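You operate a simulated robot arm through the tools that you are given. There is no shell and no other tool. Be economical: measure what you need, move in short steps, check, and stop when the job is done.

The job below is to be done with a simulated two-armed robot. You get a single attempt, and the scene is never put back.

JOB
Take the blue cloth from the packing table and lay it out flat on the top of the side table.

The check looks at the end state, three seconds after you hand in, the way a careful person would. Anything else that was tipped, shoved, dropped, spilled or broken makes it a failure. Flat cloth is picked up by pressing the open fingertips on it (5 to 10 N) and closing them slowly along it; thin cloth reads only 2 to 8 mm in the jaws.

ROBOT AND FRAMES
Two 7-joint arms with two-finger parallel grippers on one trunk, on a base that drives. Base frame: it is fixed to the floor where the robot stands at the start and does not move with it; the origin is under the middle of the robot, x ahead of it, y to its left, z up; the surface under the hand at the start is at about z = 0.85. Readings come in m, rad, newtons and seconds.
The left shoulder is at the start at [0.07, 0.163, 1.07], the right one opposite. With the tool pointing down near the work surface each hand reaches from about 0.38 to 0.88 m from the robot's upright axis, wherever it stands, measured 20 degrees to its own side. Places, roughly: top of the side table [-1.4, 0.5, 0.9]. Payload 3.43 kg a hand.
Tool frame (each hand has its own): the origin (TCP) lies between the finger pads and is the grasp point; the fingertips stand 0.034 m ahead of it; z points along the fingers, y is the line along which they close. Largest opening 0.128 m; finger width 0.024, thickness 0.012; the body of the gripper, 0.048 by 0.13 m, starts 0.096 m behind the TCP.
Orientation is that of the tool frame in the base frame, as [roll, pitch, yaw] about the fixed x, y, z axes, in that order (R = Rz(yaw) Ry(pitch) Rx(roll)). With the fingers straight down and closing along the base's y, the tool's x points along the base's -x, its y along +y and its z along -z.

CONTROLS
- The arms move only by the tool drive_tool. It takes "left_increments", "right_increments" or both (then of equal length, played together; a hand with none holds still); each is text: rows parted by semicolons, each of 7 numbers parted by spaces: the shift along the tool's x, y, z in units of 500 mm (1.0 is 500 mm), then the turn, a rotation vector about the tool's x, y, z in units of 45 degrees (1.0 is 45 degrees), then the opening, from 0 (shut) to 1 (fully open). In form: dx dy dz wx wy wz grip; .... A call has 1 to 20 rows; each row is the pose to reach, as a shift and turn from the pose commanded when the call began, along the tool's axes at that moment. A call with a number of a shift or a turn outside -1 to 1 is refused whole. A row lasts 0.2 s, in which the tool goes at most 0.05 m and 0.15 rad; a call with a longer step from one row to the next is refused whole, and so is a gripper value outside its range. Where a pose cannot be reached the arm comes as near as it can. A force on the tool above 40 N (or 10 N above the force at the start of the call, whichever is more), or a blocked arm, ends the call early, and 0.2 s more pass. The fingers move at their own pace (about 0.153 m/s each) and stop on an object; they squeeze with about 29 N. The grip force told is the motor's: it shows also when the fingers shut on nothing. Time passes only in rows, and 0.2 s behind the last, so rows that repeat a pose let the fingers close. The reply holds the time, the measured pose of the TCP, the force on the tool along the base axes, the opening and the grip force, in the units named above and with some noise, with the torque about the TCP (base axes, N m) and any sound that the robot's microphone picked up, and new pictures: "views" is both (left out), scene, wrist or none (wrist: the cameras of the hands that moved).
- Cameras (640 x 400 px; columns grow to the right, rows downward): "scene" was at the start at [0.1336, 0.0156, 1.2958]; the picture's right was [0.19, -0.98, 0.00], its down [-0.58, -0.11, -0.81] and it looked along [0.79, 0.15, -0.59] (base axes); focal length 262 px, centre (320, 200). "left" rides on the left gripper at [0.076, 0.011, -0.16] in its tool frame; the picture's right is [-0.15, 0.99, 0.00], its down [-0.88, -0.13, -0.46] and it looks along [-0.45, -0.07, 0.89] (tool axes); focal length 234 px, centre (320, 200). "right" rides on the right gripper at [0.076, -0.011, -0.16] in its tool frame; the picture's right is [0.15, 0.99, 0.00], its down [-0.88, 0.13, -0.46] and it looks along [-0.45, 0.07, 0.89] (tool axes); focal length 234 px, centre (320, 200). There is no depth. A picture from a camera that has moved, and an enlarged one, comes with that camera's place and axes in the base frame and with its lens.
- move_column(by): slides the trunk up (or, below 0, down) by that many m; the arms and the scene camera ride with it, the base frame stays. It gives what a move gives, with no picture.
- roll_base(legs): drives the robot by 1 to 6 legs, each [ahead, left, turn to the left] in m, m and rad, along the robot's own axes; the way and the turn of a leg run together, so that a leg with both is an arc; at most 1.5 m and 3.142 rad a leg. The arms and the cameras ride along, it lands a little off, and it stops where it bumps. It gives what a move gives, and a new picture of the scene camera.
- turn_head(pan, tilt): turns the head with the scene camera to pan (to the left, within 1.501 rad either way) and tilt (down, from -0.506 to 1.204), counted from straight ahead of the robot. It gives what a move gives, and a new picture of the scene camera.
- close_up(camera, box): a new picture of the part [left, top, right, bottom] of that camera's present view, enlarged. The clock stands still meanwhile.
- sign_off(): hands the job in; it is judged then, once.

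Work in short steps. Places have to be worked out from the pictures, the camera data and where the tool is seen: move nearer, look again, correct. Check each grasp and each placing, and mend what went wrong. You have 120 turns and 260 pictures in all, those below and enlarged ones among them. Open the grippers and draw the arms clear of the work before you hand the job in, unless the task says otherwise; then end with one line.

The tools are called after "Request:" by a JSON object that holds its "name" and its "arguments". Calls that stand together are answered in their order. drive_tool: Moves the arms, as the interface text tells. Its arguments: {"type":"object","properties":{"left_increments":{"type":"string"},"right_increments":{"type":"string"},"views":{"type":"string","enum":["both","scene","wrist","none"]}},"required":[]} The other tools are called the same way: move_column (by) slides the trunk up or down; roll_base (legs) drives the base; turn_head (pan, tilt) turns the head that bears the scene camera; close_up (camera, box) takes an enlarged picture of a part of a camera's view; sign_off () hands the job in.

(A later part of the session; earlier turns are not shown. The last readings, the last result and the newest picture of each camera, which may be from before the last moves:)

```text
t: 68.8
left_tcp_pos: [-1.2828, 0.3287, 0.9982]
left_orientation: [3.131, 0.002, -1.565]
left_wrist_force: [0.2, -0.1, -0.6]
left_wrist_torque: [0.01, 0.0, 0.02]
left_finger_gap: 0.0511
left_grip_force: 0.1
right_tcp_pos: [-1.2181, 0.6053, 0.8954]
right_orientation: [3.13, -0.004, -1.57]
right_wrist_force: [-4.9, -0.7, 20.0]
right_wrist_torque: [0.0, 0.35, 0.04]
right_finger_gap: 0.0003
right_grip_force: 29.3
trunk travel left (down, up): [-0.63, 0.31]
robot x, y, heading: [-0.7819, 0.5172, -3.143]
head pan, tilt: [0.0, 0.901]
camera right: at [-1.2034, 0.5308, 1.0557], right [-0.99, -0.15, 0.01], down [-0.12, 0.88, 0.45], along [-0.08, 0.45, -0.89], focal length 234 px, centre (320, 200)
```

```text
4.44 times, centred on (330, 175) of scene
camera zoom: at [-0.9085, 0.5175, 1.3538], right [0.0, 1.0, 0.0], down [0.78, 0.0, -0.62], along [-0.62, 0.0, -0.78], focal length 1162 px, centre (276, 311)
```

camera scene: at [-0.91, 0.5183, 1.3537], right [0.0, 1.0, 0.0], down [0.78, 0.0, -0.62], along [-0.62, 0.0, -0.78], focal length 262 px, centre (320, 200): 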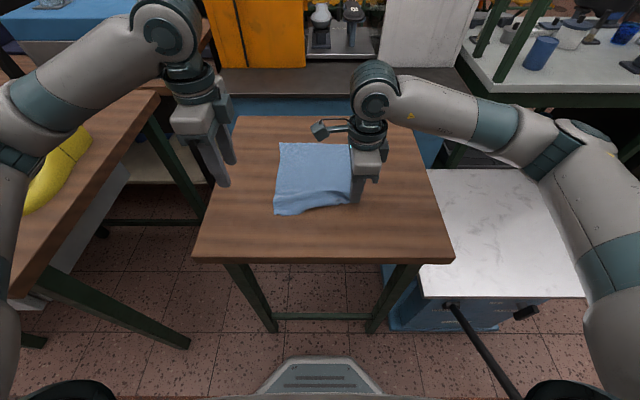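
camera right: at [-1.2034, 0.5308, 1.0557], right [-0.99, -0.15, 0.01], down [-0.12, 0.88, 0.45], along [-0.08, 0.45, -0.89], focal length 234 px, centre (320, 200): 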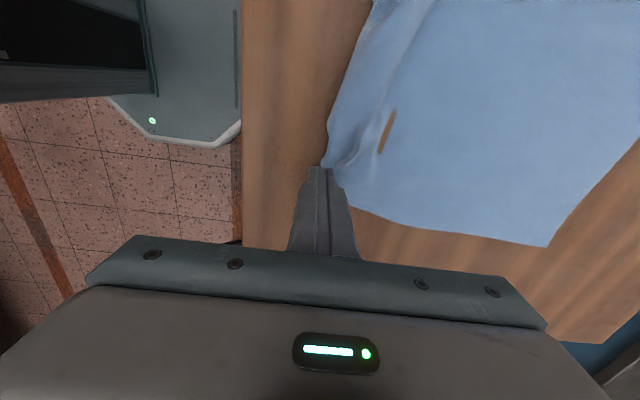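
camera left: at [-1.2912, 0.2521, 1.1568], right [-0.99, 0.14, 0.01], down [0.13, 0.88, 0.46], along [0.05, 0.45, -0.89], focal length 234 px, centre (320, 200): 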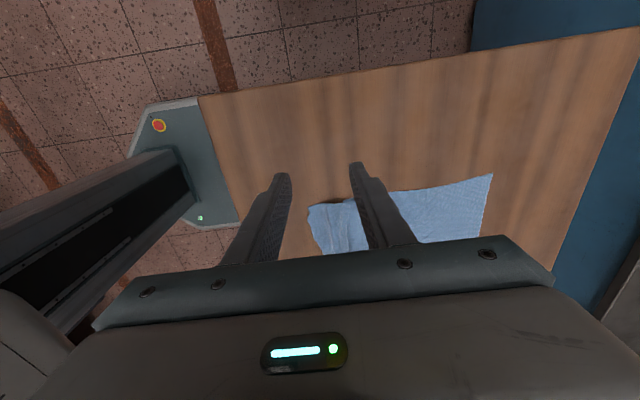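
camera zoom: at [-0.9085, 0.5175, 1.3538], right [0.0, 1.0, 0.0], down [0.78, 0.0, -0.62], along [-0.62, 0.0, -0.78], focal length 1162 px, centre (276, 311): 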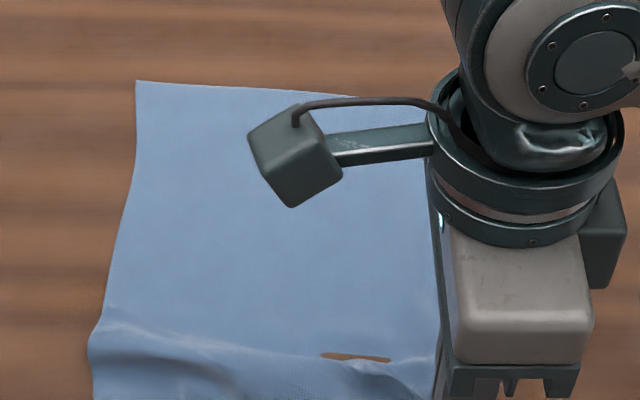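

The flap moved out; there's a brown spot in the cloth that I need to see unpressed. I lift the right hand and move it aside.

Request:
{"name": "drive_tool", "arguments": {"right_increments": "0 0 -0.04 0 0 0 0; 0 0 -0.12 0 0 0 0; 0 0 -0.2 0 0 0 0; -0.08 0 -0.2 0 0 0 0; -0.17 0 -0.2 0 0 0 0", "views": "wrist"}}

Request:
{"name": "close_up", "arguments": {"camera": "scene", "box": [260, 130, 400, 220]}}

```text
t: 70.0
left_tcp_pos: [-1.2824, 0.3313, 0.9975]
left_orientation: [3.132, 0.001, -1.564]
left_wrist_force: [0.9, -0.6, 0.1]
left_wrist_torque: [-0.03, 0.03, -0.01]
left_finger_gap: 0.0513
left_grip_force: 0.0
right_tcp_pos: [-1.2164, 0.6901, 0.9915]
right_orientation: [3.131, -0.005, -1.569]
right_wrist_force: [-0.5, -0.2, 0.2]
right_wrist_torque: [-0.03, -0.02, -0.01]
right_finger_gap: 0.0
right_grip_force: 28.9
trunk travel left (down, up): [-0.63, 0.31]
robot x, y, heading: [-0.7806, 0.5205, -3.142]
head pan, tilt: [0.0, 0.901]
camera right: at [-1.2018, 0.617, 1.1527], right [-0.99, -0.15, 0.01], down [-0.13, 0.88, 0.45], along [-0.08, 0.45, -0.89], focal length 234 px, centre (320, 200)
```

right: 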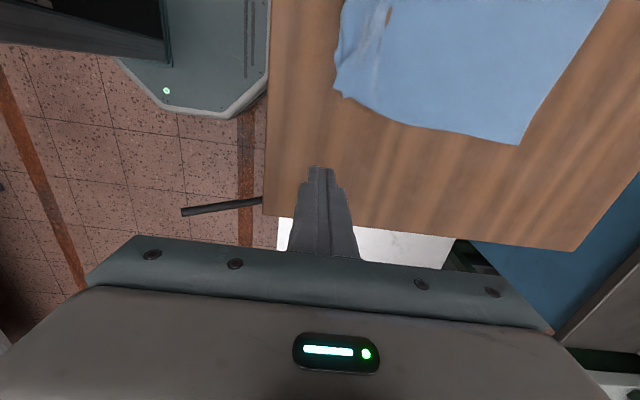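

```text
4.44 times, centred on (330, 175) of scene
camera zoom: at [-0.9088, 0.5195, 1.3538], right [0.0, 1.0, 0.0], down [0.78, 0.0, -0.62], along [-0.62, 0.0, -0.78], focal length 1162 px, centre (276, 311)
```

zoom: 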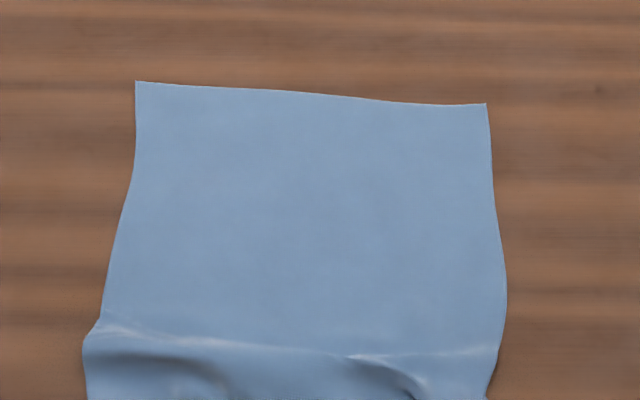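

The spot has vanished (it was only clipping). I view the whole near edge.

Request:
{"name": "close_up", "arguments": {"camera": "scene", "box": [250, 170, 390, 250]}}

Request:
{"name": "close_up", "arguments": {"camera": "left", "box": [260, 120, 560, 300]}}

```text
4.57 times, centred on (320, 210) of scene
camera zoom: at [-0.9088, 0.5195, 1.3538], right [0.0, 1.0, 0.0], down [0.78, 0.0, -0.62], along [-0.62, 0.0, -0.78], focal length 1196 px, centre (320, 154)
```

zoom: 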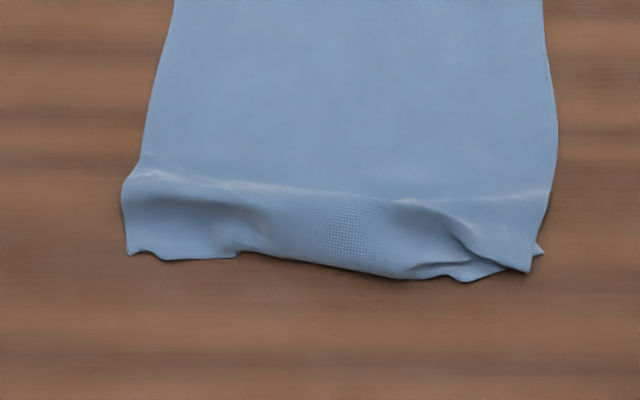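

```text
2.13 times, centred on (410, 210) of left
camera zoom: at [-1.2918, 0.2535, 1.1567], right [-0.99, 0.14, 0.01], down [0.13, 0.88, 0.46], along [0.05, 0.45, -0.89], focal length 500 px, centre (128, 179)
```

zoom: 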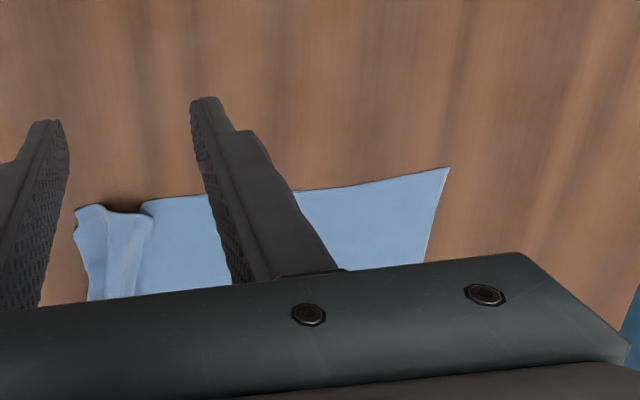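

The corner is much improved, but a ridge remains and the right hem is tucked under. I'll re-pinch near the right corner, lift so the hem hangs free, and relay it.

Request:
{"name": "drive_tool", "arguments": {"right_increments": "0.06 0.03 0 0 0 0 0.35; 0.12 0.06 0 0 0 0 0.35; 0.174 0.071 0 0 0 0 0.35; 0.174 0.071 0.06 0 0 0 0.35; 0.174 0.071 0.12 0 0 0 0.35; 0.174 0.071 0.172 0 0 0 0.35", "views": "wrist"}}

Request:
{"name": "close_up", "arguments": {"camera": "scene", "box": [250, 170, 390, 250]}}

```text
t: 71.4
left_tcp_pos: [-1.284, 0.3299, 0.9966]
left_orientation: [3.131, 0.003, -1.564]
left_wrist_force: [0.4, -0.3, -0.2]
left_wrist_torque: [-0.02, 0.0, -0.02]
left_finger_gap: 0.0512
left_grip_force: 0.0
right_tcp_pos: [-1.2531, 0.6021, 0.9097]
right_orientation: [3.131, -0.003, -1.57]
right_wrist_force: [0.1, -0.3, -0.1]
right_wrist_torque: [0.0, 0.01, 0.0]
right_finger_gap: 0.0448
right_grip_force: 0.0
trunk travel left (down, up): [-0.63, 0.31]
robot x, y, heading: [-0.7832, 0.5208, -3.14]
head pan, tilt: [0.0, 0.901]
camera right: at [-1.2391, 0.5286, 1.0696], right [-0.99, -0.15, 0.01], down [-0.13, 0.88, 0.45], along [-0.08, 0.45, -0.89], focal length 234 px, centre (320, 200)
```

right: 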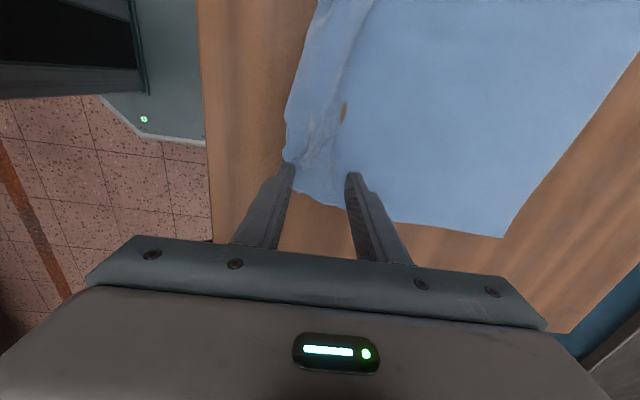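

```text
4.57 times, centred on (320, 210) of scene
camera zoom: at [-0.9098, 0.5184, 1.3537], right [0.0, 1.0, 0.0], down [0.78, 0.0, -0.62], along [-0.62, 0.0, -0.78], focal length 1196 px, centre (320, 154)
```

zoom: 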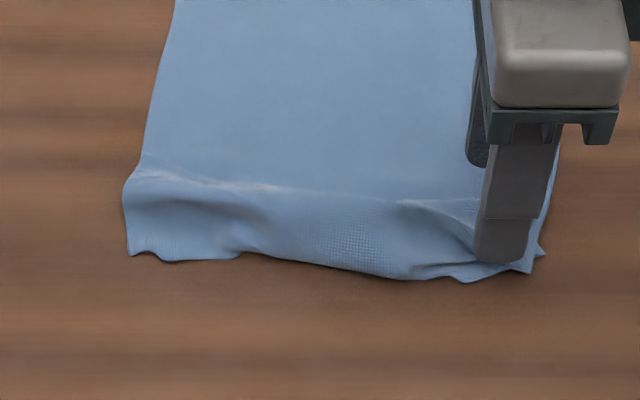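

Fingers straddle the fold near the right corner. I lower to a light press.

Request:
{"name": "drive_tool", "arguments": {"right_increments": "0 0 0.012 0 0 0 0.35; 0 0 0.022 0 0 0 0.35; 0 0 0.026 0 0 0 0.35; 0 0 0.026 0 0 0 0.35", "views": "none"}}

```text
t: 72.4
left_tcp_pos: [-1.2839, 0.3284, 0.9964]
left_orientation: [3.131, 0.002, -1.565]
left_wrist_force: [-0.3, 0.6, 0.4]
left_wrist_torque: [-0.01, -0.02, 0.0]
left_finger_gap: 0.0511
left_grip_force: 0.0
right_tcp_pos: [-1.254, 0.6036, 0.8958]
right_orientation: [3.13, -0.006, -1.572]
right_wrist_force: [-0.4, -1.7, 5.5]
right_wrist_torque: [-0.02, -0.12, -0.02]
right_finger_gap: 0.0443
right_grip_force: 0.0
trunk travel left (down, up): [-0.63, 0.31]
robot x, y, heading: [-0.7817, 0.5208, -3.133]
head pan, tilt: [0.0, 0.901]
```

5.5 N press: I close slowly, then lift about 7 cm.

Request:
{"name": "drive_tool", "arguments": {"right_increments": "0 0 0.001 0 0 0 0.32; 0 0 0.001 0 0 0 0.28; 0 0 0.001 0 0 0 0.24; 0 0 0.001 0 0 0 0.2; 0 0 0.001 0 0 0 0.16; 0 0 0.001 0 0 0 0.12; 0 0 0.001 0 0 0 0.08; 0 0 0.001 0 0 0 0.04; 0 0 0 0 0 0 0; 0 0 0 0 0 0 0; 0 0 0 0 0 0 0; 0 0 -0.03 0 0 0 0; 0 0 -0.07 0 0 0 0; 0 0 -0.11 0 0 0 0; 0 0 -0.14 0 0 0 0; 0 0 -0.14 0 0 0 0", "views": "both"}}

Request:
{"name": "close_up", "arguments": {"camera": "scene", "box": [250, 150, 410, 250]}}

```text
t: 75.8
left_tcp_pos: [-1.2827, 0.3285, 0.9974]
left_orientation: [3.132, 0.003, -1.564]
left_wrist_force: [0.6, -0.4, -1.1]
left_wrist_torque: [-0.01, -0.02, -0.04]
left_finger_gap: 0.0512
left_grip_force: 0.0
right_tcp_pos: [-1.2537, 0.6044, 0.9668]
right_orientation: [3.131, -0.004, -1.57]
right_wrist_force: [0.1, 0.0, 0.0]
right_wrist_torque: [0.0, 0.0, -0.02]
right_finger_gap: 0.0018
right_grip_force: 28.9
trunk travel left (down, up): [-0.63, 0.31]
robot x, y, heading: [-0.7776, 0.5177, -3.143]
head pan, tilt: [0.0, 0.901]
camera scene: at [-0.9097, 0.5181, 1.3537], right [0.0, 1.0, 0.0], down [0.78, 0.0, -0.62], along [-0.62, 0.0, -0.78], focal length 262 px, centre (320, 200)
camera right: at [-1.2397, 0.5287, 1.1265], right [-0.99, -0.15, 0.01], down [-0.13, 0.88, 0.45], along [-0.08, 0.45, -0.89], focal length 234 px, centre (320, 200)
```

scene: 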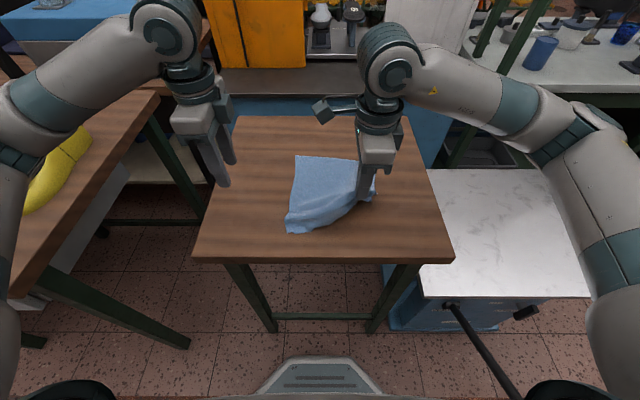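
right: 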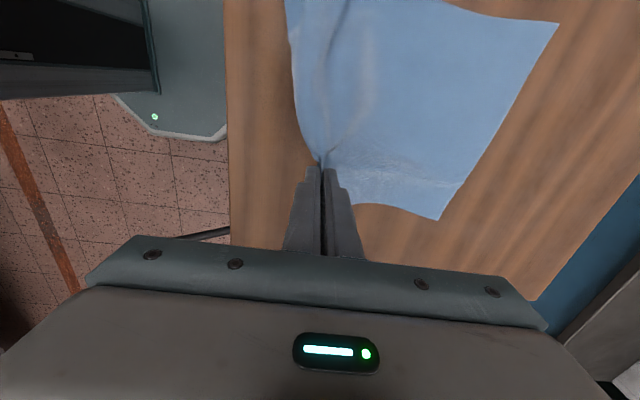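

```text
4.00 times, centred on (330, 200) of scene
camera zoom: at [-0.9097, 0.5181, 1.3537], right [0.0, 1.0, 0.0], down [0.78, 0.0, -0.62], along [-0.62, 0.0, -0.78], focal length 1046 px, centre (280, 200)
```

zoom: 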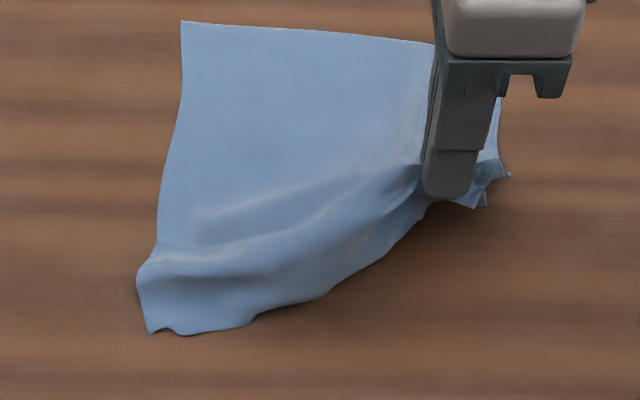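

The right corner is held near its hem. I now pinch the left corner too, so both can be pulled taut; first position the left fingers above it.

Request:
{"name": "drive_tool", "arguments": {"left_increments": "-0.06 -0.03 0 0 0 0 0.27; -0.14 -0.06 0 0 0 0 0.27; -0.21 -0.083 0 0 0 0 0.27; -0.252 -0.083 0.06 0 0 0 0.27; -0.252 -0.083 0.12 0 0 0 0.27; -0.252 -0.083 0.178 0 0 0 0.27", "right_increments": "-0.006 0 0 0 0 0 0; -0.012 0 0 0 0 0 0; -0.02 0 0 0 0 0 0; -0.02 0 0 0 0 0 0; -0.02 0 0 0 0 0 0; -0.02 0 0 0 0 0 0", "views": "wrist"}}

Request:
{"name": "close_up", "arguments": {"camera": "scene", "box": [250, 150, 410, 250]}}

```text
t: 77.2
left_tcp_pos: [-1.244, 0.4542, 0.9058]
left_orientation: [3.129, 0.005, -1.565]
left_wrist_force: [0.4, -0.2, 0.3]
left_wrist_torque: [0.04, -0.01, 0.0]
left_finger_gap: 0.0346
left_grip_force: 0.1
right_tcp_pos: [-1.2525, 0.6136, 0.9658]
right_orientation: [3.132, -0.002, -1.571]
right_wrist_force: [-0.7, -0.6, -1.1]
right_wrist_torque: [-0.02, 0.02, 0.0]
right_finger_gap: 0.002
right_grip_force: 28.7
trunk travel left (down, up): [-0.63, 0.31]
robot x, y, heading: [-0.7792, 0.5208, -3.134]
head pan, tilt: [0.0, 0.901]
camera right: at [-1.2388, 0.5388, 1.1255], right [-0.99, -0.15, 0.01], down [-0.13, 0.88, 0.45], along [-0.08, 0.45, -0.89], focal length 234 px, centre (320, 200)
camera left: at [-1.253, 0.3777, 1.0659], right [-0.99, 0.14, 0.01], down [0.13, 0.88, 0.46], along [0.05, 0.45, -0.89], focal length 234 px, centre (320, 200)
```

right: 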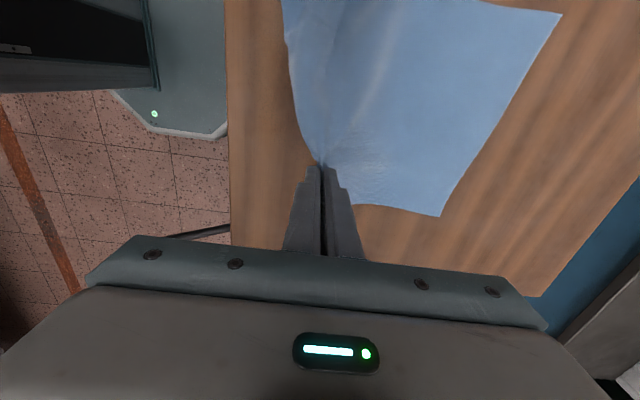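
left: 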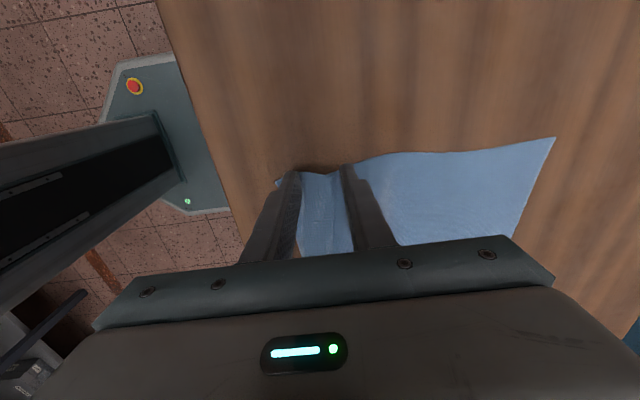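

```text
4.00 times, centred on (330, 200) of scene
camera zoom: at [-0.9099, 0.518, 1.3537], right [0.0, 1.0, 0.0], down [0.78, 0.0, -0.62], along [-0.62, 0.0, -0.78], focal length 1046 px, centre (280, 200)
```

zoom: 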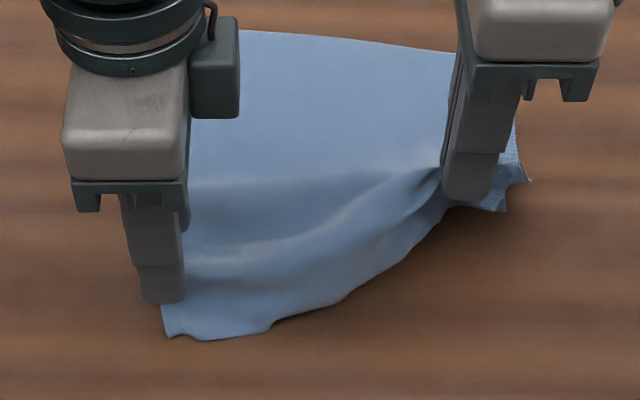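

I nudge the left hand toward the hem and inward, and lower to press.

Request:
{"name": "drive_tool", "arguments": {"left_increments": "-0.014 -0.016 0.006 0 0 0 0.27; -0.014 -0.016 0.014 0 0 0 0.27; -0.014 -0.016 0.019 0 0 0 0.27; -0.014 -0.016 0.019 0 0 0 0.27", "views": "none"}}

```text
t: 78.2
left_tcp_pos: [-1.2356, 0.4609, 0.8973]
left_orientation: [3.13, 0.003, -1.565]
left_wrist_force: [-0.1, 1.0, -0.6]
left_wrist_torque: [-0.01, 0.01, 0.02]
left_finger_gap: 0.0345
left_grip_force: 0.1
right_tcp_pos: [-1.2535, 0.6131, 0.9645]
right_orientation: [3.129, -0.005, -1.57]
right_wrist_force: [-0.4, 0.5, -0.2]
right_wrist_torque: [-0.04, 0.0, -0.02]
right_finger_gap: 0.0018
right_grip_force: 29.0
trunk travel left (down, up): [-0.63, 0.31]
robot x, y, heading: [-0.7804, 0.5172, -3.145]
head pan, tilt: [0.0, 0.901]
```

Request:
{"name": "drive_tool", "arguments": {"left_increments": "0 0 0.002 0 0 0 0.27; 0 0 0.005 0 0 0 0.27; 0 0 0.005 0 0 0 0.27", "views": "none"}}

```text
t: 79.0
left_tcp_pos: [-1.2347, 0.4608, 0.8951]
left_orientation: [3.131, 0.002, -1.564]
left_wrist_force: [-0.3, 0.4, 2.3]
left_wrist_torque: [0.0, 0.03, -0.02]
left_finger_gap: 0.0348
left_grip_force: 0.1
right_tcp_pos: [-1.2531, 0.6145, 0.9663]
right_orientation: [3.132, -0.004, -1.572]
right_wrist_force: [-0.5, 0.6, 0.1]
right_wrist_torque: [0.01, 0.0, -0.02]
right_finger_gap: 0.0017
right_grip_force: 28.8
trunk travel left (down, up): [-0.63, 0.31]
robot x, y, heading: [-0.7824, 0.5228, -3.139]
head pan, tilt: [0.0, 0.901]
```

The left fingers just touch (2.3 N). I press 1 mm more, close slowly, and lift to the right hand's height.

Request:
{"name": "drive_tool", "arguments": {"left_increments": "0 0 0.002 0 0 0 0.27; 0 0 0.003 0 0 0 0.23; 0 0 0.003 0 0 0 0.19; 0 0 0.003 0 0 0 0.15; 0 0 0.003 0 0 0 0.11; 0 0 0.003 0 0 0 0.07; 0 0 0.002 0 0 0 0.03; 0 0 0.002 0 0 0 0; 0 0 0.002 0 0 0 0; 0 0 0.002 0 0 0 0; 0 0 -0.03 0 0 0 0; 0 0 -0.07 0 0 0 0; 0 0 -0.11 0 0 0 0; 0 0 -0.142 0 0 0 0; 0 0 -0.142 0 0 0 0", "views": "wrist"}}

Request:
{"name": "close_up", "arguments": {"camera": "scene", "box": [250, 130, 410, 250]}}

```text
t: 82.2
left_tcp_pos: [-1.2345, 0.4614, 0.9668]
left_orientation: [3.132, 0.003, -1.566]
left_wrist_force: [-0.4, -0.5, 0.0]
left_wrist_torque: [-0.02, 0.02, 0.03]
left_finger_gap: 0.0021
left_grip_force: 29.2
right_tcp_pos: [-1.2528, 0.6125, 0.9646]
right_orientation: [3.131, -0.005, -1.571]
right_wrist_force: [0.2, 0.5, -0.6]
right_wrist_torque: [0.01, 0.01, -0.02]
right_finger_gap: 0.0019
right_grip_force: 29.0
trunk travel left (down, up): [-0.63, 0.31]
robot x, y, heading: [-0.7834, 0.5193, -3.135]
head pan, tilt: [0.0, 0.901]
camera left: at [-1.2424, 0.3848, 1.126], right [-0.99, 0.14, 0.01], down [0.13, 0.88, 0.46], along [0.05, 0.45, -0.89], focal length 234 px, centre (320, 200)
```

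left: 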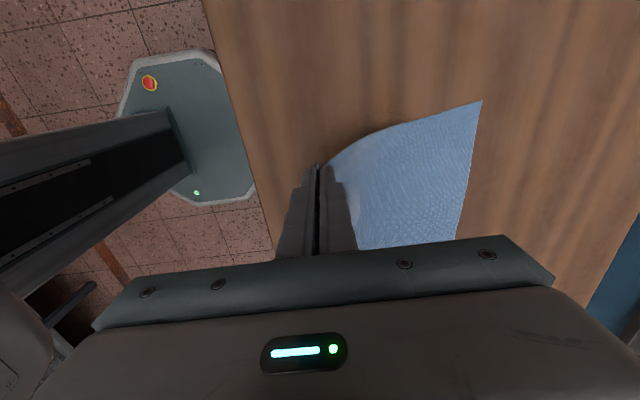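

```text
3.33 times, centred on (330, 190) of scene
camera zoom: at [-0.9098, 0.5179, 1.3537], right [0.0, 1.0, 0.0], down [0.78, 0.0, -0.62], along [-0.62, 0.0, -0.78], focal length 872 px, centre (287, 233)
```

zoom: 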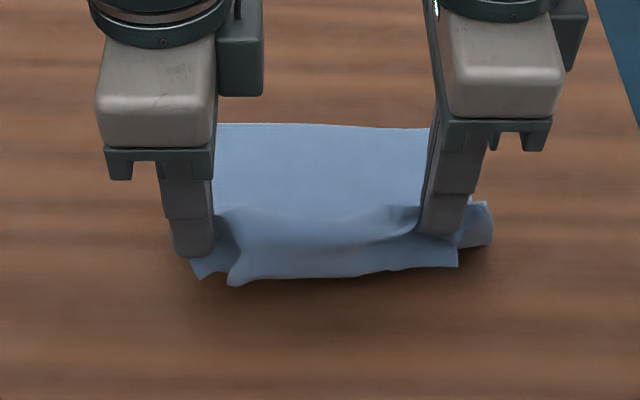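

Both near corners are held again, hems hanging free, but the sheet has slid toward the robot. I lift it, spread the hands a little, and redo the laying from farther out.

Request:
{"name": "drive_tool", "arguments": {"left_increments": "0.01 0 -0.06 0 0 0 0; 0.018 0 -0.13 0 0 0 0; 0.018 0.03 -0.2 0 0 0 0; 0.018 0.07 -0.27 0 0 0 0; 0.018 0.12 -0.34 0 0 0 0; 0.018 0.18 -0.38 0 0 0 0; 0.018 0.24 -0.4 0 0 0 0; 0.018 0.3 -0.4 0 0 0 0; 0.018 0.36 -0.4 0 0 0 0; 0.018 0.42 -0.4 0 0 0 0; 0.018 0.48 -0.4 0 0 0 0; 0.018 0.54 -0.4 0 0 0 0; 0.018 0.58 -0.4 0 0 0 0; 0.018 0.6 -0.4 0 0 0 0", "right_increments": "-0.01 0 -0.06 0 0 0 0; -0.018 0 -0.13 0 0 0 0; -0.018 0.03 -0.2 0 0 0 0; -0.018 0.06 -0.27 0 0 0 0; -0.018 0.1 -0.34 0 0 0 0; -0.018 0.15 -0.38 0 0 0 0; -0.018 0.21 -0.4 0 0 0 0; -0.018 0.27 -0.4 0 0 0 0; -0.018 0.33 -0.4 0 0 0 0; -0.018 0.39 -0.4 0 0 0 0; -0.018 0.45 -0.4 0 0 0 0; -0.018 0.51 -0.4 0 0 0 0; -0.018 0.545 -0.4 0 0 0 0; -0.018 0.565 -0.4 0 0 0 0", "views": "both"}}

Request:
{"name": "close_up", "arguments": {"camera": "scene", "box": [240, 20, 400, 140]}}

```text
t: 85.2
left_tcp_pos: [-1.5306, 0.4501, 1.1691]
left_orientation: [3.131, 0.004, -1.566]
left_wrist_force: [-0.1, 2.3, -1.0]
left_wrist_torque: [0.03, 0.0, -0.01]
left_finger_gap: 0.002
left_grip_force: 29.0
right_tcp_pos: [-1.5325, 0.6234, 1.1694]
right_orientation: [3.13, -0.003, -1.567]
right_wrist_force: [-0.2, -2.5, 0.4]
right_wrist_torque: [-0.06, 0.02, 0.0]
right_finger_gap: 0.002
right_grip_force: 28.5
trunk travel left (down, up): [-0.63, 0.31]
robot x, y, heading: [-0.7789, 0.5203, -3.138]
head pan, tilt: [0.0, 0.901]
camera scene: at [-0.9098, 0.518, 1.3537], right [0.0, 1.0, 0.0], down [0.78, 0.0, -0.62], along [-0.62, 0.0, -0.78], focal length 262 px, centre (320, 200)
camera right: at [-1.5175, 0.549, 1.3295], right [-0.99, -0.15, 0.01], down [-0.13, 0.88, 0.45], along [-0.08, 0.45, -0.89], focal length 234 px, centre (320, 200)
camera left: at [-1.5405, 0.3728, 1.3275], right [-0.99, 0.14, 0.01], down [0.13, 0.88, 0.46], along [0.06, 0.45, -0.89], focal length 234 px, centre (320, 200)
```

scene: 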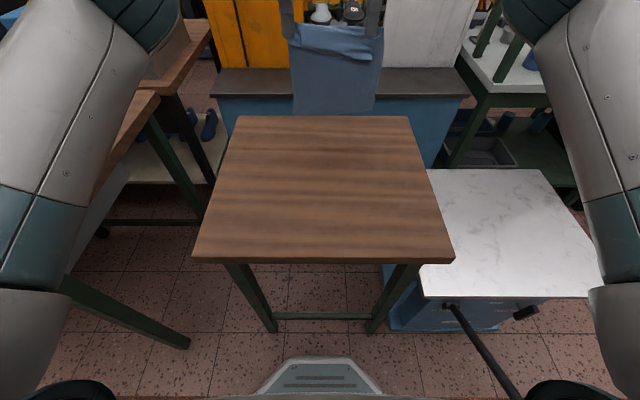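
right: 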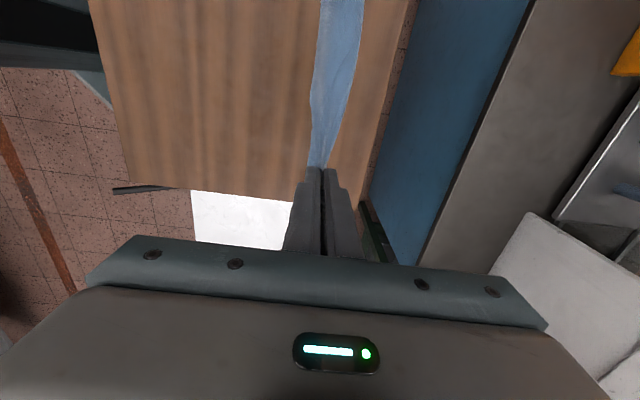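
left: 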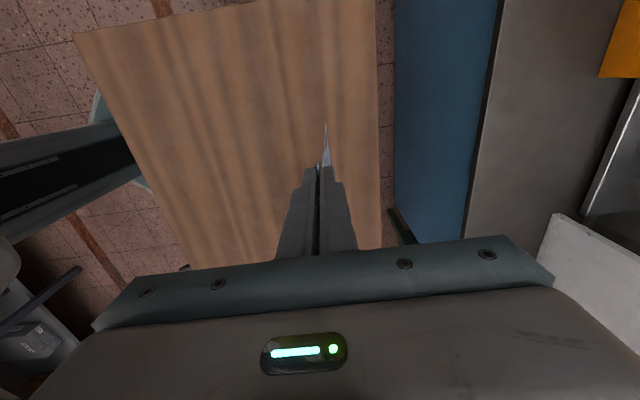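

```text
3.33 times, centred on (320, 80) of scene
camera zoom: at [-0.9098, 0.518, 1.3537], right [0.0, 1.0, 0.0], down [0.78, 0.0, -0.62], along [-0.62, 0.0, -0.78], focal length 872 px, centre (320, 600)
```

zoom: 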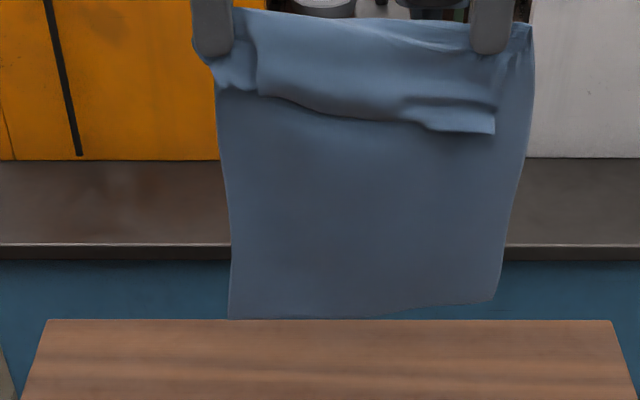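

The sheet hangs straight with its flap on the robot side. I lower so the hem just clears, then sweep toward the robot while lowering so it trails again.

Request:
{"name": "drive_tool", "arguments": {"left_increments": "-0.004 0.014 0.038 0 0 0 0; -0.004 0.028 0.078 0 0 0 0; -0.004 0.028 0.114 0 0 0 0; -0.004 0.028 0.114 0 0 0 0; -0.004 0.028 0.114 0 0 0 0; -0.004 -0.032 0.158 0 0 0 0; -0.004 -0.092 0.194 0 0 0 0; -0.004 -0.152 0.218 0 0 0 0; -0.004 -0.212 0.258 0 0 0 0", "right_increments": "0.004 0.014 0.038 0 0 0 0; 0.004 0.028 0.078 0 0 0 0; 0.004 0.028 0.114 0 0 0 0; 0.004 0.028 0.114 0 0 0 0; 0.004 0.028 0.114 0 0 0 0; 0.004 -0.032 0.158 0 0 0 0; 0.004 -0.092 0.194 0 0 0 0; 0.004 -0.152 0.218 0 0 0 0; 0.004 -0.212 0.258 0 0 0 0", "views": "both"}}

```text
t: 87.2
left_tcp_pos: [-1.4271, 0.455, 1.0391]
left_orientation: [3.13, 0.004, -1.564]
left_wrist_force: [-0.3, 0.3, -0.1]
left_wrist_torque: [-0.03, -0.01, 0.0]
left_finger_gap: 0.002
left_grip_force: 29.1
right_tcp_pos: [-1.4288, 0.6184, 1.0374]
right_orientation: [3.131, -0.005, -1.57]
right_wrist_force: [0.2, 0.9, -1.2]
right_wrist_torque: [0.0, 0.03, 0.01]
right_finger_gap: 0.0019
right_grip_force: 28.8
trunk travel left (down, up): [-0.63, 0.31]
robot x, y, heading: [-0.7792, 0.5205, -3.139]
head pan, tilt: [0.0, 0.901]
camera scene: at [-0.9095, 0.5182, 1.3538], right [0.0, 1.0, 0.0], down [0.78, 0.0, -0.62], along [-0.62, 0.0, -0.78], focal length 262 px, centre (320, 200)
camera right: at [-1.414, 0.5443, 1.1977], right [-0.99, -0.15, 0.01], down [-0.13, 0.88, 0.45], along [-0.08, 0.45, -0.89], focal length 234 px, centre (320, 200)
camera left: at [-1.4361, 0.3784, 1.1976], right [-0.99, 0.14, 0.01], down [0.13, 0.88, 0.46], along [0.06, 0.45, -0.89], focal length 234 px, centre (320, 200)
```

scene: 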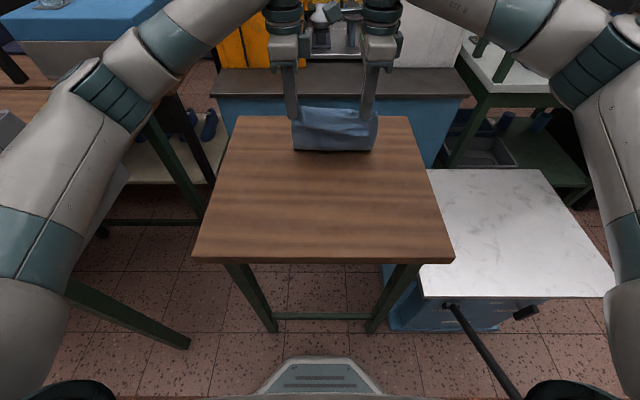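
right: 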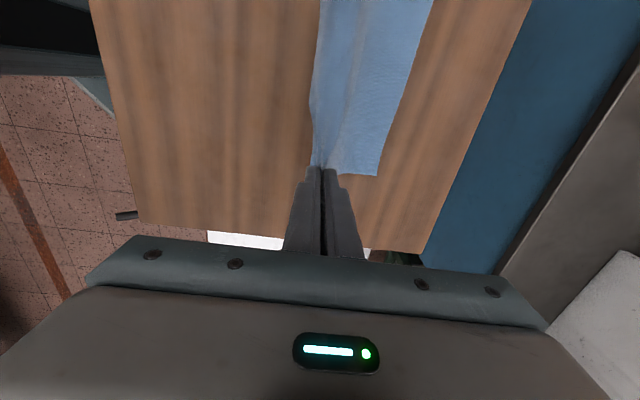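
left: 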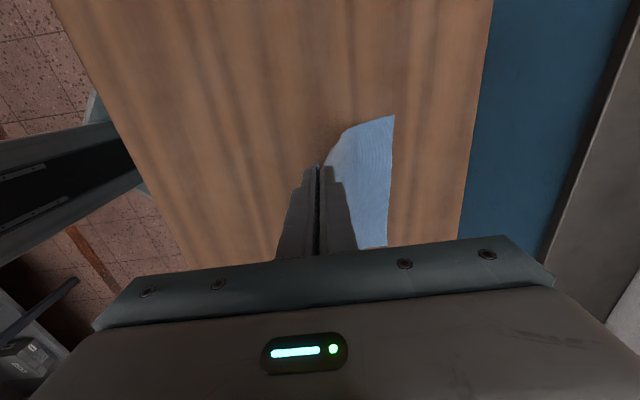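

The hem trails at x≈−1.53. I finish the arc to about 1.5 cm above the surface.

Request:
{"name": "drive_tool", "arguments": {"left_increments": "0 -0.054 0.008 0 0 0 0; 0 -0.094 0.048 0 0 0 0; 0 -0.124 0.088 0 0 0 0; 0 -0.144 0.128 0 0 0 0; 0 -0.16 0.168 0 0 0 0; 0 -0.17 0.198 0 0 0 0; 0 -0.178 0.228 0 0 0 0; 0 -0.178 0.254 0 0 0 0; 0 -0.178 0.254 0 0 0 0", "right_increments": "0 -0.054 0.008 0 0 0 0; 0 -0.094 0.048 0 0 0 0; 0 -0.124 0.088 0 0 0 0; 0 -0.144 0.128 0 0 0 0; 0 -0.16 0.168 0 0 0 0; 0 -0.17 0.198 0 0 0 0; 0 -0.178 0.228 0 0 0 0; 0 -0.178 0.254 0 0 0 0; 0 -0.178 0.254 0 0 0 0", "views": "wrist"}}

Request:
{"name": "close_up", "arguments": {"camera": "scene", "box": [240, 110, 400, 210]}}

```text
t: 89.2
left_tcp_pos: [-1.338, 0.4542, 0.911]
left_orientation: [3.13, 0.002, -1.564]
left_wrist_force: [-0.4, -0.5, -0.5]
left_wrist_torque: [-0.01, -0.02, 0.02]
left_finger_gap: 0.002
left_grip_force: 28.9
right_tcp_pos: [-1.3398, 0.6195, 0.9108]
right_orientation: [3.132, -0.003, -1.571]
right_wrist_force: [-0.7, -0.4, 0.4]
right_wrist_torque: [-0.01, 0.03, -0.03]
right_finger_gap: 0.002
right_grip_force: 29.3
trunk travel left (down, up): [-0.63, 0.31]
robot x, y, heading: [-0.783, 0.5188, -3.136]
head pan, tilt: [0.0, 0.901]
camera right: at [-1.3264, 0.5455, 1.0712], right [-0.99, -0.15, 0.01], down [-0.13, 0.88, 0.45], along [-0.08, 0.45, -0.89], focal length 234 px, centre (320, 200)
camera left: at [-1.3472, 0.3771, 1.0698], right [-0.99, 0.14, 0.01], down [0.13, 0.88, 0.46], along [0.05, 0.45, -0.89], focal length 234 px, centre (320, 200)
```

right: 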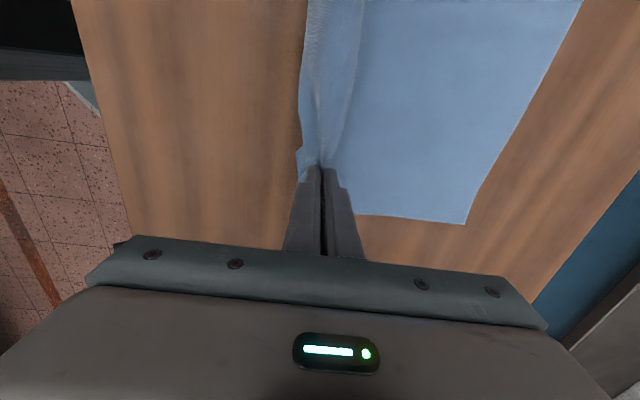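
left: 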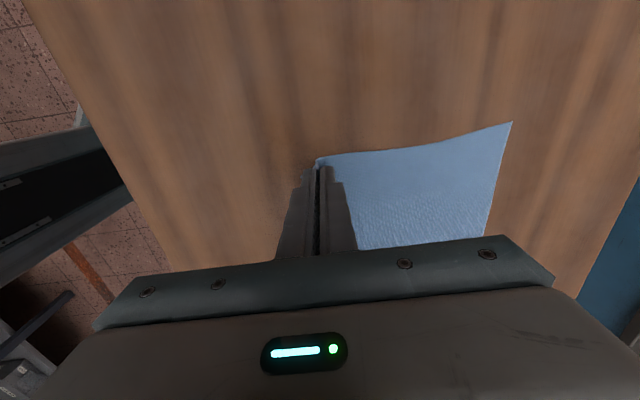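

```text
4.00 times, centred on (320, 160) of scene
camera zoom: at [-0.9093, 0.5181, 1.3538], right [0.0, 1.0, 0.0], down [0.78, 0.0, -0.62], along [-0.62, 0.0, -0.78], focal length 1046 px, centre (320, 360)
```

zoom: 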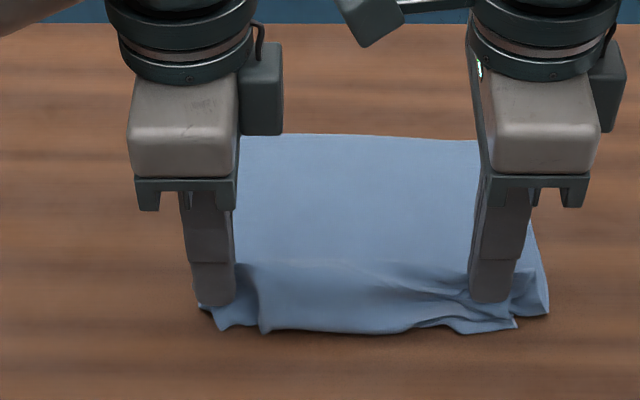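

The flap leans toward the robot nicely. I set down to just above contact and open gently, keeping the inner fingers still.

Request:
{"name": "drive_tool", "arguments": {"left_increments": "0 0 0.012 0 0 0 0; 0 0 0.024 0 0 0 0; 0 -0.01 0.024 0 0 0 0.08; 0 -0.02 0.024 0 0 0 0.16; 0 -0.026 0.024 0 0 0 0.2; 0 -0.026 0.024 0 0 0 0.2; 0 -0.026 -0.02 0 0 0 0.2; 0 -0.026 -0.1 0 0 0 0.2; 0 -0.026 -0.16 0 0 0 0.2; 0.08 -0.026 -0.16 0 0 0 0.2; 0.16 -0.026 -0.16 0 0 0 0.2; 0.24 -0.026 -0.16 0 0 0 0.2", "right_increments": "0 0 0.012 0 0 0 0; 0 0 0.024 0 0 0 0; 0 -0.01 0.024 0 0 0 0.08; 0 -0.02 0.024 0 0 0 0.16; 0 -0.026 0.024 0 0 0 0.2; 0 -0.026 0.024 0 0 0 0.2; 0 -0.026 -0.02 0 0 0 0.2; 0 -0.026 -0.1 0 0 0 0.2; 0 -0.026 -0.16 0 0 0 0.2; -0.08 -0.026 -0.16 0 0 0 0.2; -0.16 -0.026 -0.16 0 0 0 0.2; -0.24 -0.026 -0.16 0 0 0 0.2", "views": "none"}}

Request:
{"name": "close_up", "arguments": {"camera": "scene", "box": [240, 120, 400, 220]}}

Request:
{"name": "close_up", "arguments": {"camera": "right", "box": [280, 0, 520, 150]}}

```text
t: 91.8
left_tcp_pos: [-1.3227, 0.3346, 0.9909]
left_orientation: [3.131, 0.004, -1.565]
left_wrist_force: [0.1, 0.9, 0.6]
left_wrist_torque: [-0.01, -0.01, 0.02]
left_finger_gap: 0.0255
left_grip_force: 0.0
right_tcp_pos: [-1.3252, 0.7419, 0.9924]
right_orientation: [3.131, -0.005, -1.568]
right_wrist_force: [0.5, 0.2, -0.4]
right_wrist_torque: [0.02, 0.04, -0.01]
right_finger_gap: 0.0256
right_grip_force: 0.0
trunk travel left (down, up): [-0.63, 0.31]
robot x, y, heading: [-0.778, 0.5169, -3.137]
head pan, tilt: [0.0, 0.901]
```

```text
4.00 times, centred on (320, 170) of scene
camera zoom: at [-0.9085, 0.518, 1.3539], right [0.0, 1.0, 0.0], down [0.78, 0.0, -0.62], along [-0.62, 0.0, -0.78], focal length 1046 px, centre (320, 320)
```

zoom: 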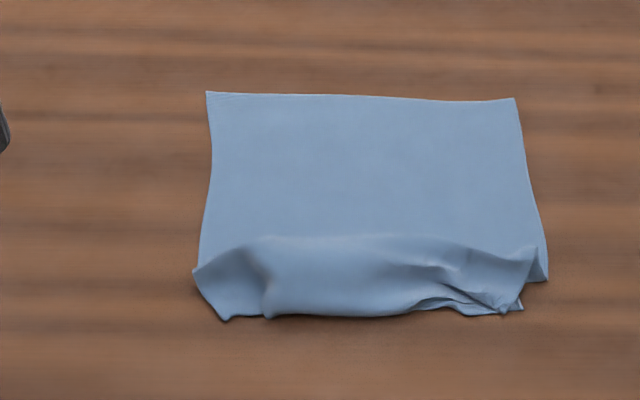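

```text
2.67 times, centred on (400, 75) of right
camera zoom: at [-1.3107, 0.6674, 1.1526], right [-0.99, -0.15, 0.01], down [-0.13, 0.88, 0.45], along [-0.08, 0.45, -0.89], focal length 624 px, centre (107, 533)
```

zoom: 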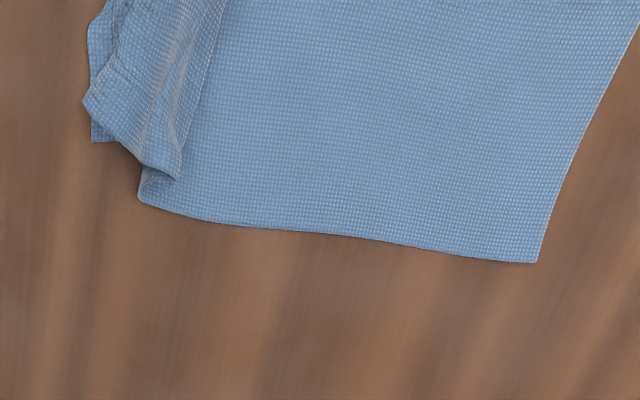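

The flat area is larger, but the flap is folded with its right hem corner peeking out at about (−1.307, 0.639). I'll press just that corner with closed right fingertips and draw it outward.

Request:
{"name": "drive_tool", "arguments": {"right_increments": "0.07 -0.02 0 0 0 0 0; 0.14 -0.04 0 0 0 0 0; 0.198 -0.048 0.04 0 0 0 0; 0.198 -0.048 0.1 0 0 0 0; 0.198 -0.048 0.16 0 0 0 0; 0.198 -0.048 0.182 0 0 0 0; 0.198 -0.048 0.188 0 0 0 0; 0.198 -0.048 0.188 0 0 0 0", "views": "wrist"}}

Request:
{"name": "close_up", "arguments": {"camera": "scene", "box": [300, 150, 420, 220]}}

```text
t: 93.6
left_tcp_pos: [-1.3229, 0.3345, 0.9897]
left_orientation: [3.131, 0.004, -1.565]
left_wrist_force: [0.6, 0.3, 0.1]
left_wrist_torque: [0.03, -0.01, 0.0]
left_finger_gap: 0.0254
left_grip_force: 0.0
right_tcp_pos: [-1.3023, 0.6412, 0.8959]
right_orientation: [3.131, -0.003, -1.571]
right_wrist_force: [0.3, 0.6, 2.0]
right_wrist_torque: [0.01, 0.03, -0.01]
right_finger_gap: 0.0002
right_grip_force: 29.5
trunk travel left (down, up): [-0.63, 0.31]
robot x, y, heading: [-0.7817, 0.5155, -3.139]
head pan, tilt: [0.0, 0.901]
camera right: at [-1.2893, 0.5671, 1.0565], right [-0.99, -0.15, 0.01], down [-0.13, 0.88, 0.45], along [-0.08, 0.45, -0.89], focal length 234 px, centre (320, 200)
```

right: 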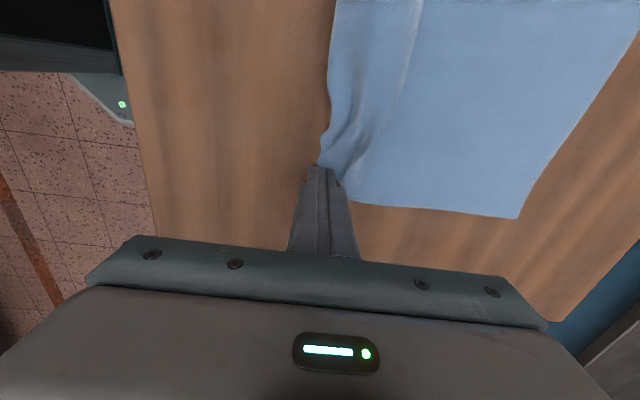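

```text
5.33 times, centred on (360, 185) of scene
camera zoom: at [-0.9094, 0.5179, 1.3538], right [0.0, 1.0, 0.0], down [0.78, 0.0, -0.62], along [-0.62, 0.0, -0.78], focal length 1395 px, centre (107, 280)
```

zoom: 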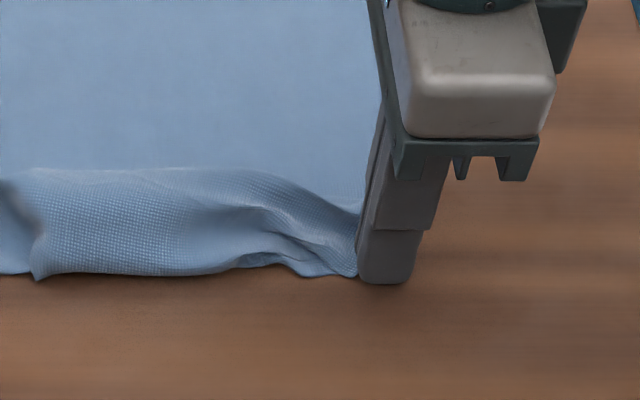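

The finger barely covers the corner, so I lift 5 mm, shift 9 mm inward and press again.

Request:
{"name": "drive_tool", "arguments": {"right_increments": "0 0 -0.012 0 0 0 0; 0.018 0.002 -0.012 0 0 0 0; 0.018 0.002 -0.004 0 0 0 0; 0.018 0.002 0.003 0 0 0 0; 0.018 0.002 0.003 0 0 0 0", "views": "none"}}

```text
t: 94.8
left_tcp_pos: [-1.3246, 0.3348, 0.9913]
left_orientation: [3.131, 0.003, -1.563]
left_wrist_force: [-0.1, 0.1, 0.2]
left_wrist_torque: [-0.01, 0.0, 0.01]
left_finger_gap: 0.0257
left_grip_force: 0.0
right_tcp_pos: [-1.3043, 0.6322, 0.8964]
right_orientation: [3.129, -0.005, -1.57]
right_wrist_force: [-1.2, 0.9, 12.3]
right_wrist_torque: [-0.03, 0.09, 0.01]
right_finger_gap: 0.0
right_grip_force: 28.5
trunk travel left (down, up): [-0.63, 0.31]
robot x, y, heading: [-0.7824, 0.5191, -3.139]
head pan, tilt: [0.0, 0.901]
```

Pressing well at 12 N. I drag it outward, 5.5 cm toward the robot and 1 cm right, and look.

Request:
{"name": "drive_tool", "arguments": {"right_increments": "-0.005 -0.015 -0.001 0 0 0 0; -0.01 -0.03 -0.001 0 0 0 0; -0.015 -0.045 -0.001 0 0 0 0; -0.02 -0.06 -0.001 0 0 0 0; -0.022 -0.075 -0.001 0 0 0 0; -0.024 -0.09 -0.001 0 0 0 0; -0.024 -0.1 -0.001 0 0 0 0; -0.024 -0.11 -0.001 0 0 0 0; -0.024 -0.11 -0.03 0 0 0 0; -0.024 -0.11 -0.1 0 0 0 0; -0.024 -0.11 -0.16 0 0 0 0; -0.12 -0.11 -0.16 0 0 0 0; -0.2 -0.11 -0.16 0 0 0 0", "views": "wrist"}}

Request:
{"name": "close_up", "arguments": {"camera": "scene", "box": [240, 130, 400, 230]}}

```text
t: 97.6
left_tcp_pos: [-1.324, 0.3346, 0.9902]
left_orientation: [3.132, 0.002, -1.562]
left_wrist_force: [0.3, 0.7, 0.3]
left_wrist_torque: [-0.03, 0.01, 0.01]
left_finger_gap: 0.0256
left_grip_force: 0.1
right_tcp_pos: [-1.2497, 0.7333, 0.9734]
right_orientation: [3.131, -0.005, -1.569]
right_wrist_force: [0.9, 0.1, 1.3]
right_wrist_torque: [0.02, 0.01, 0.0]
right_finger_gap: 0.0001
right_grip_force: 29.5
trunk travel left (down, up): [-0.63, 0.31]
robot x, y, heading: [-0.7814, 0.5223, -3.141]
head pan, tilt: [0.0, 0.901]
camera right: at [-1.2361, 0.6588, 1.1337], right [-0.99, -0.15, 0.01], down [-0.13, 0.88, 0.45], along [-0.08, 0.45, -0.89], focal length 234 px, centre (320, 200)
```

right: 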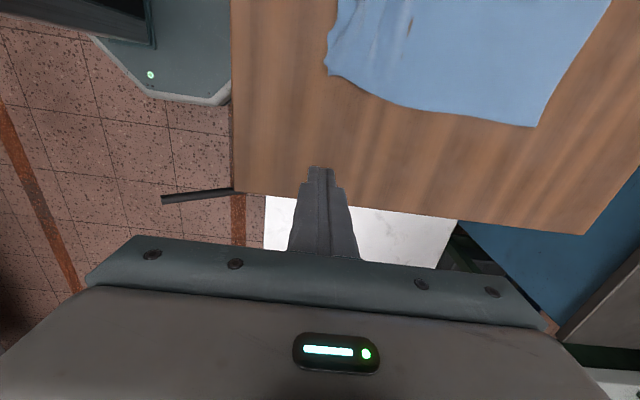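

```text
4.00 times, centred on (320, 180) of scene
camera zoom: at [-0.9089, 0.5187, 1.3538], right [0.0, 1.0, 0.0], down [0.78, 0.0, -0.62], along [-0.62, 0.0, -0.78], focal length 1046 px, centre (320, 280)
```

zoom: 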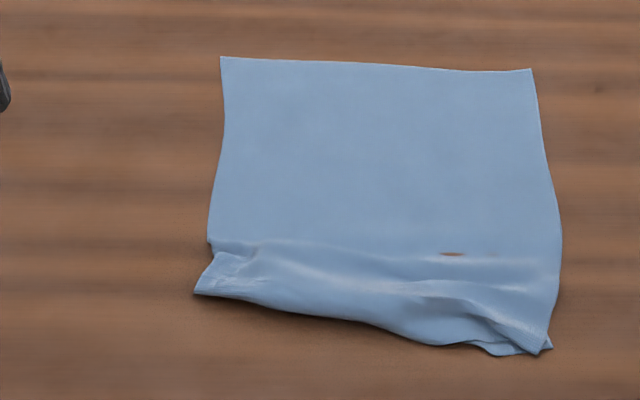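

The right side is almost flat. Now the same for the left near corner at about (−1.29, 0.445): close the left fingers and press there.

Request:
{"name": "drive_tool", "arguments": {"left_increments": "-0.08 -0.02 0 0 0 0 0; -0.16 -0.04 0 0 0 0 0; -0.237 -0.052 0.04 0 0 0 0; -0.237 -0.052 0.1 0 0 0 0; -0.237 -0.052 0.16 0 0 0 0; -0.237 -0.052 0.18 0 0 0 0; -0.237 -0.052 0.189 0 0 0 0; -0.237 -0.052 0.189 0 0 0 0", "views": "wrist"}}

Request:
{"name": "close_up", "arguments": {"camera": "scene", "box": [240, 140, 400, 240]}}

```text
t: 99.4
left_tcp_pos: [-1.3002, 0.4537, 0.896]
left_orientation: [3.132, 0.003, -1.563]
left_wrist_force: [-0.5, -0.2, 3.0]
left_wrist_torque: [0.01, -0.03, -0.02]
left_finger_gap: 0.0
left_grip_force: 29.2
right_tcp_pos: [-1.2513, 0.7322, 0.9742]
right_orientation: [3.133, -0.005, -1.571]
right_wrist_force: [-0.1, 0.0, -0.3]
right_wrist_torque: [0.0, -0.02, 0.0]
right_finger_gap: 0.0001
right_grip_force: 29.0
trunk travel left (down, up): [-0.63, 0.31]
robot x, y, heading: [-0.7817, 0.5184, -3.138]
head pan, tilt: [0.0, 0.901]
camera left: at [-1.3089, 0.3762, 1.0557], right [-0.99, 0.14, 0.01], down [0.13, 0.88, 0.46], along [0.05, 0.45, -0.89], focal length 234 px, centre (320, 200)
```

left: 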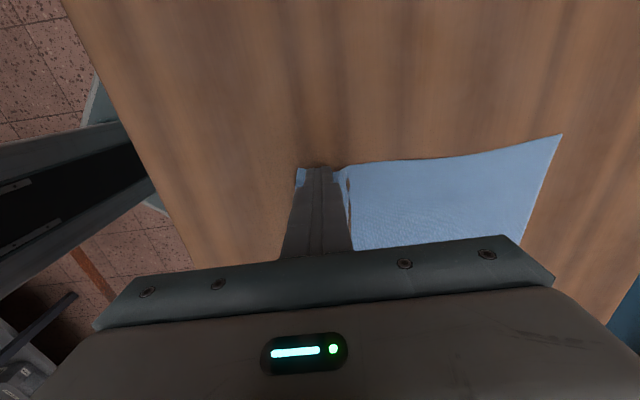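

```text
4.00 times, centred on (320, 190) of scene
camera zoom: at [-0.9093, 0.5182, 1.3538], right [0.0, 1.0, 0.0], down [0.78, 0.0, -0.62], along [-0.62, 0.0, -0.78], focal length 1046 px, centre (320, 240)
```

zoom: 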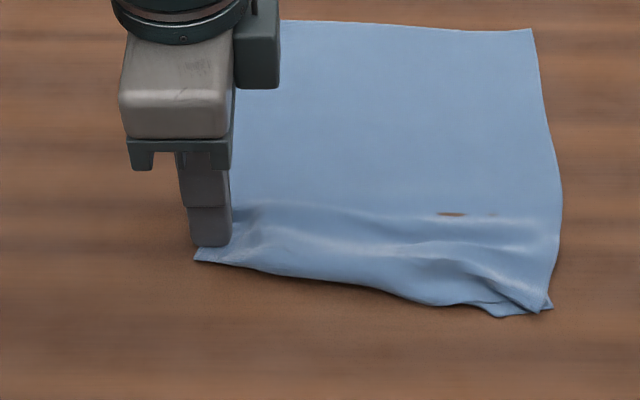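

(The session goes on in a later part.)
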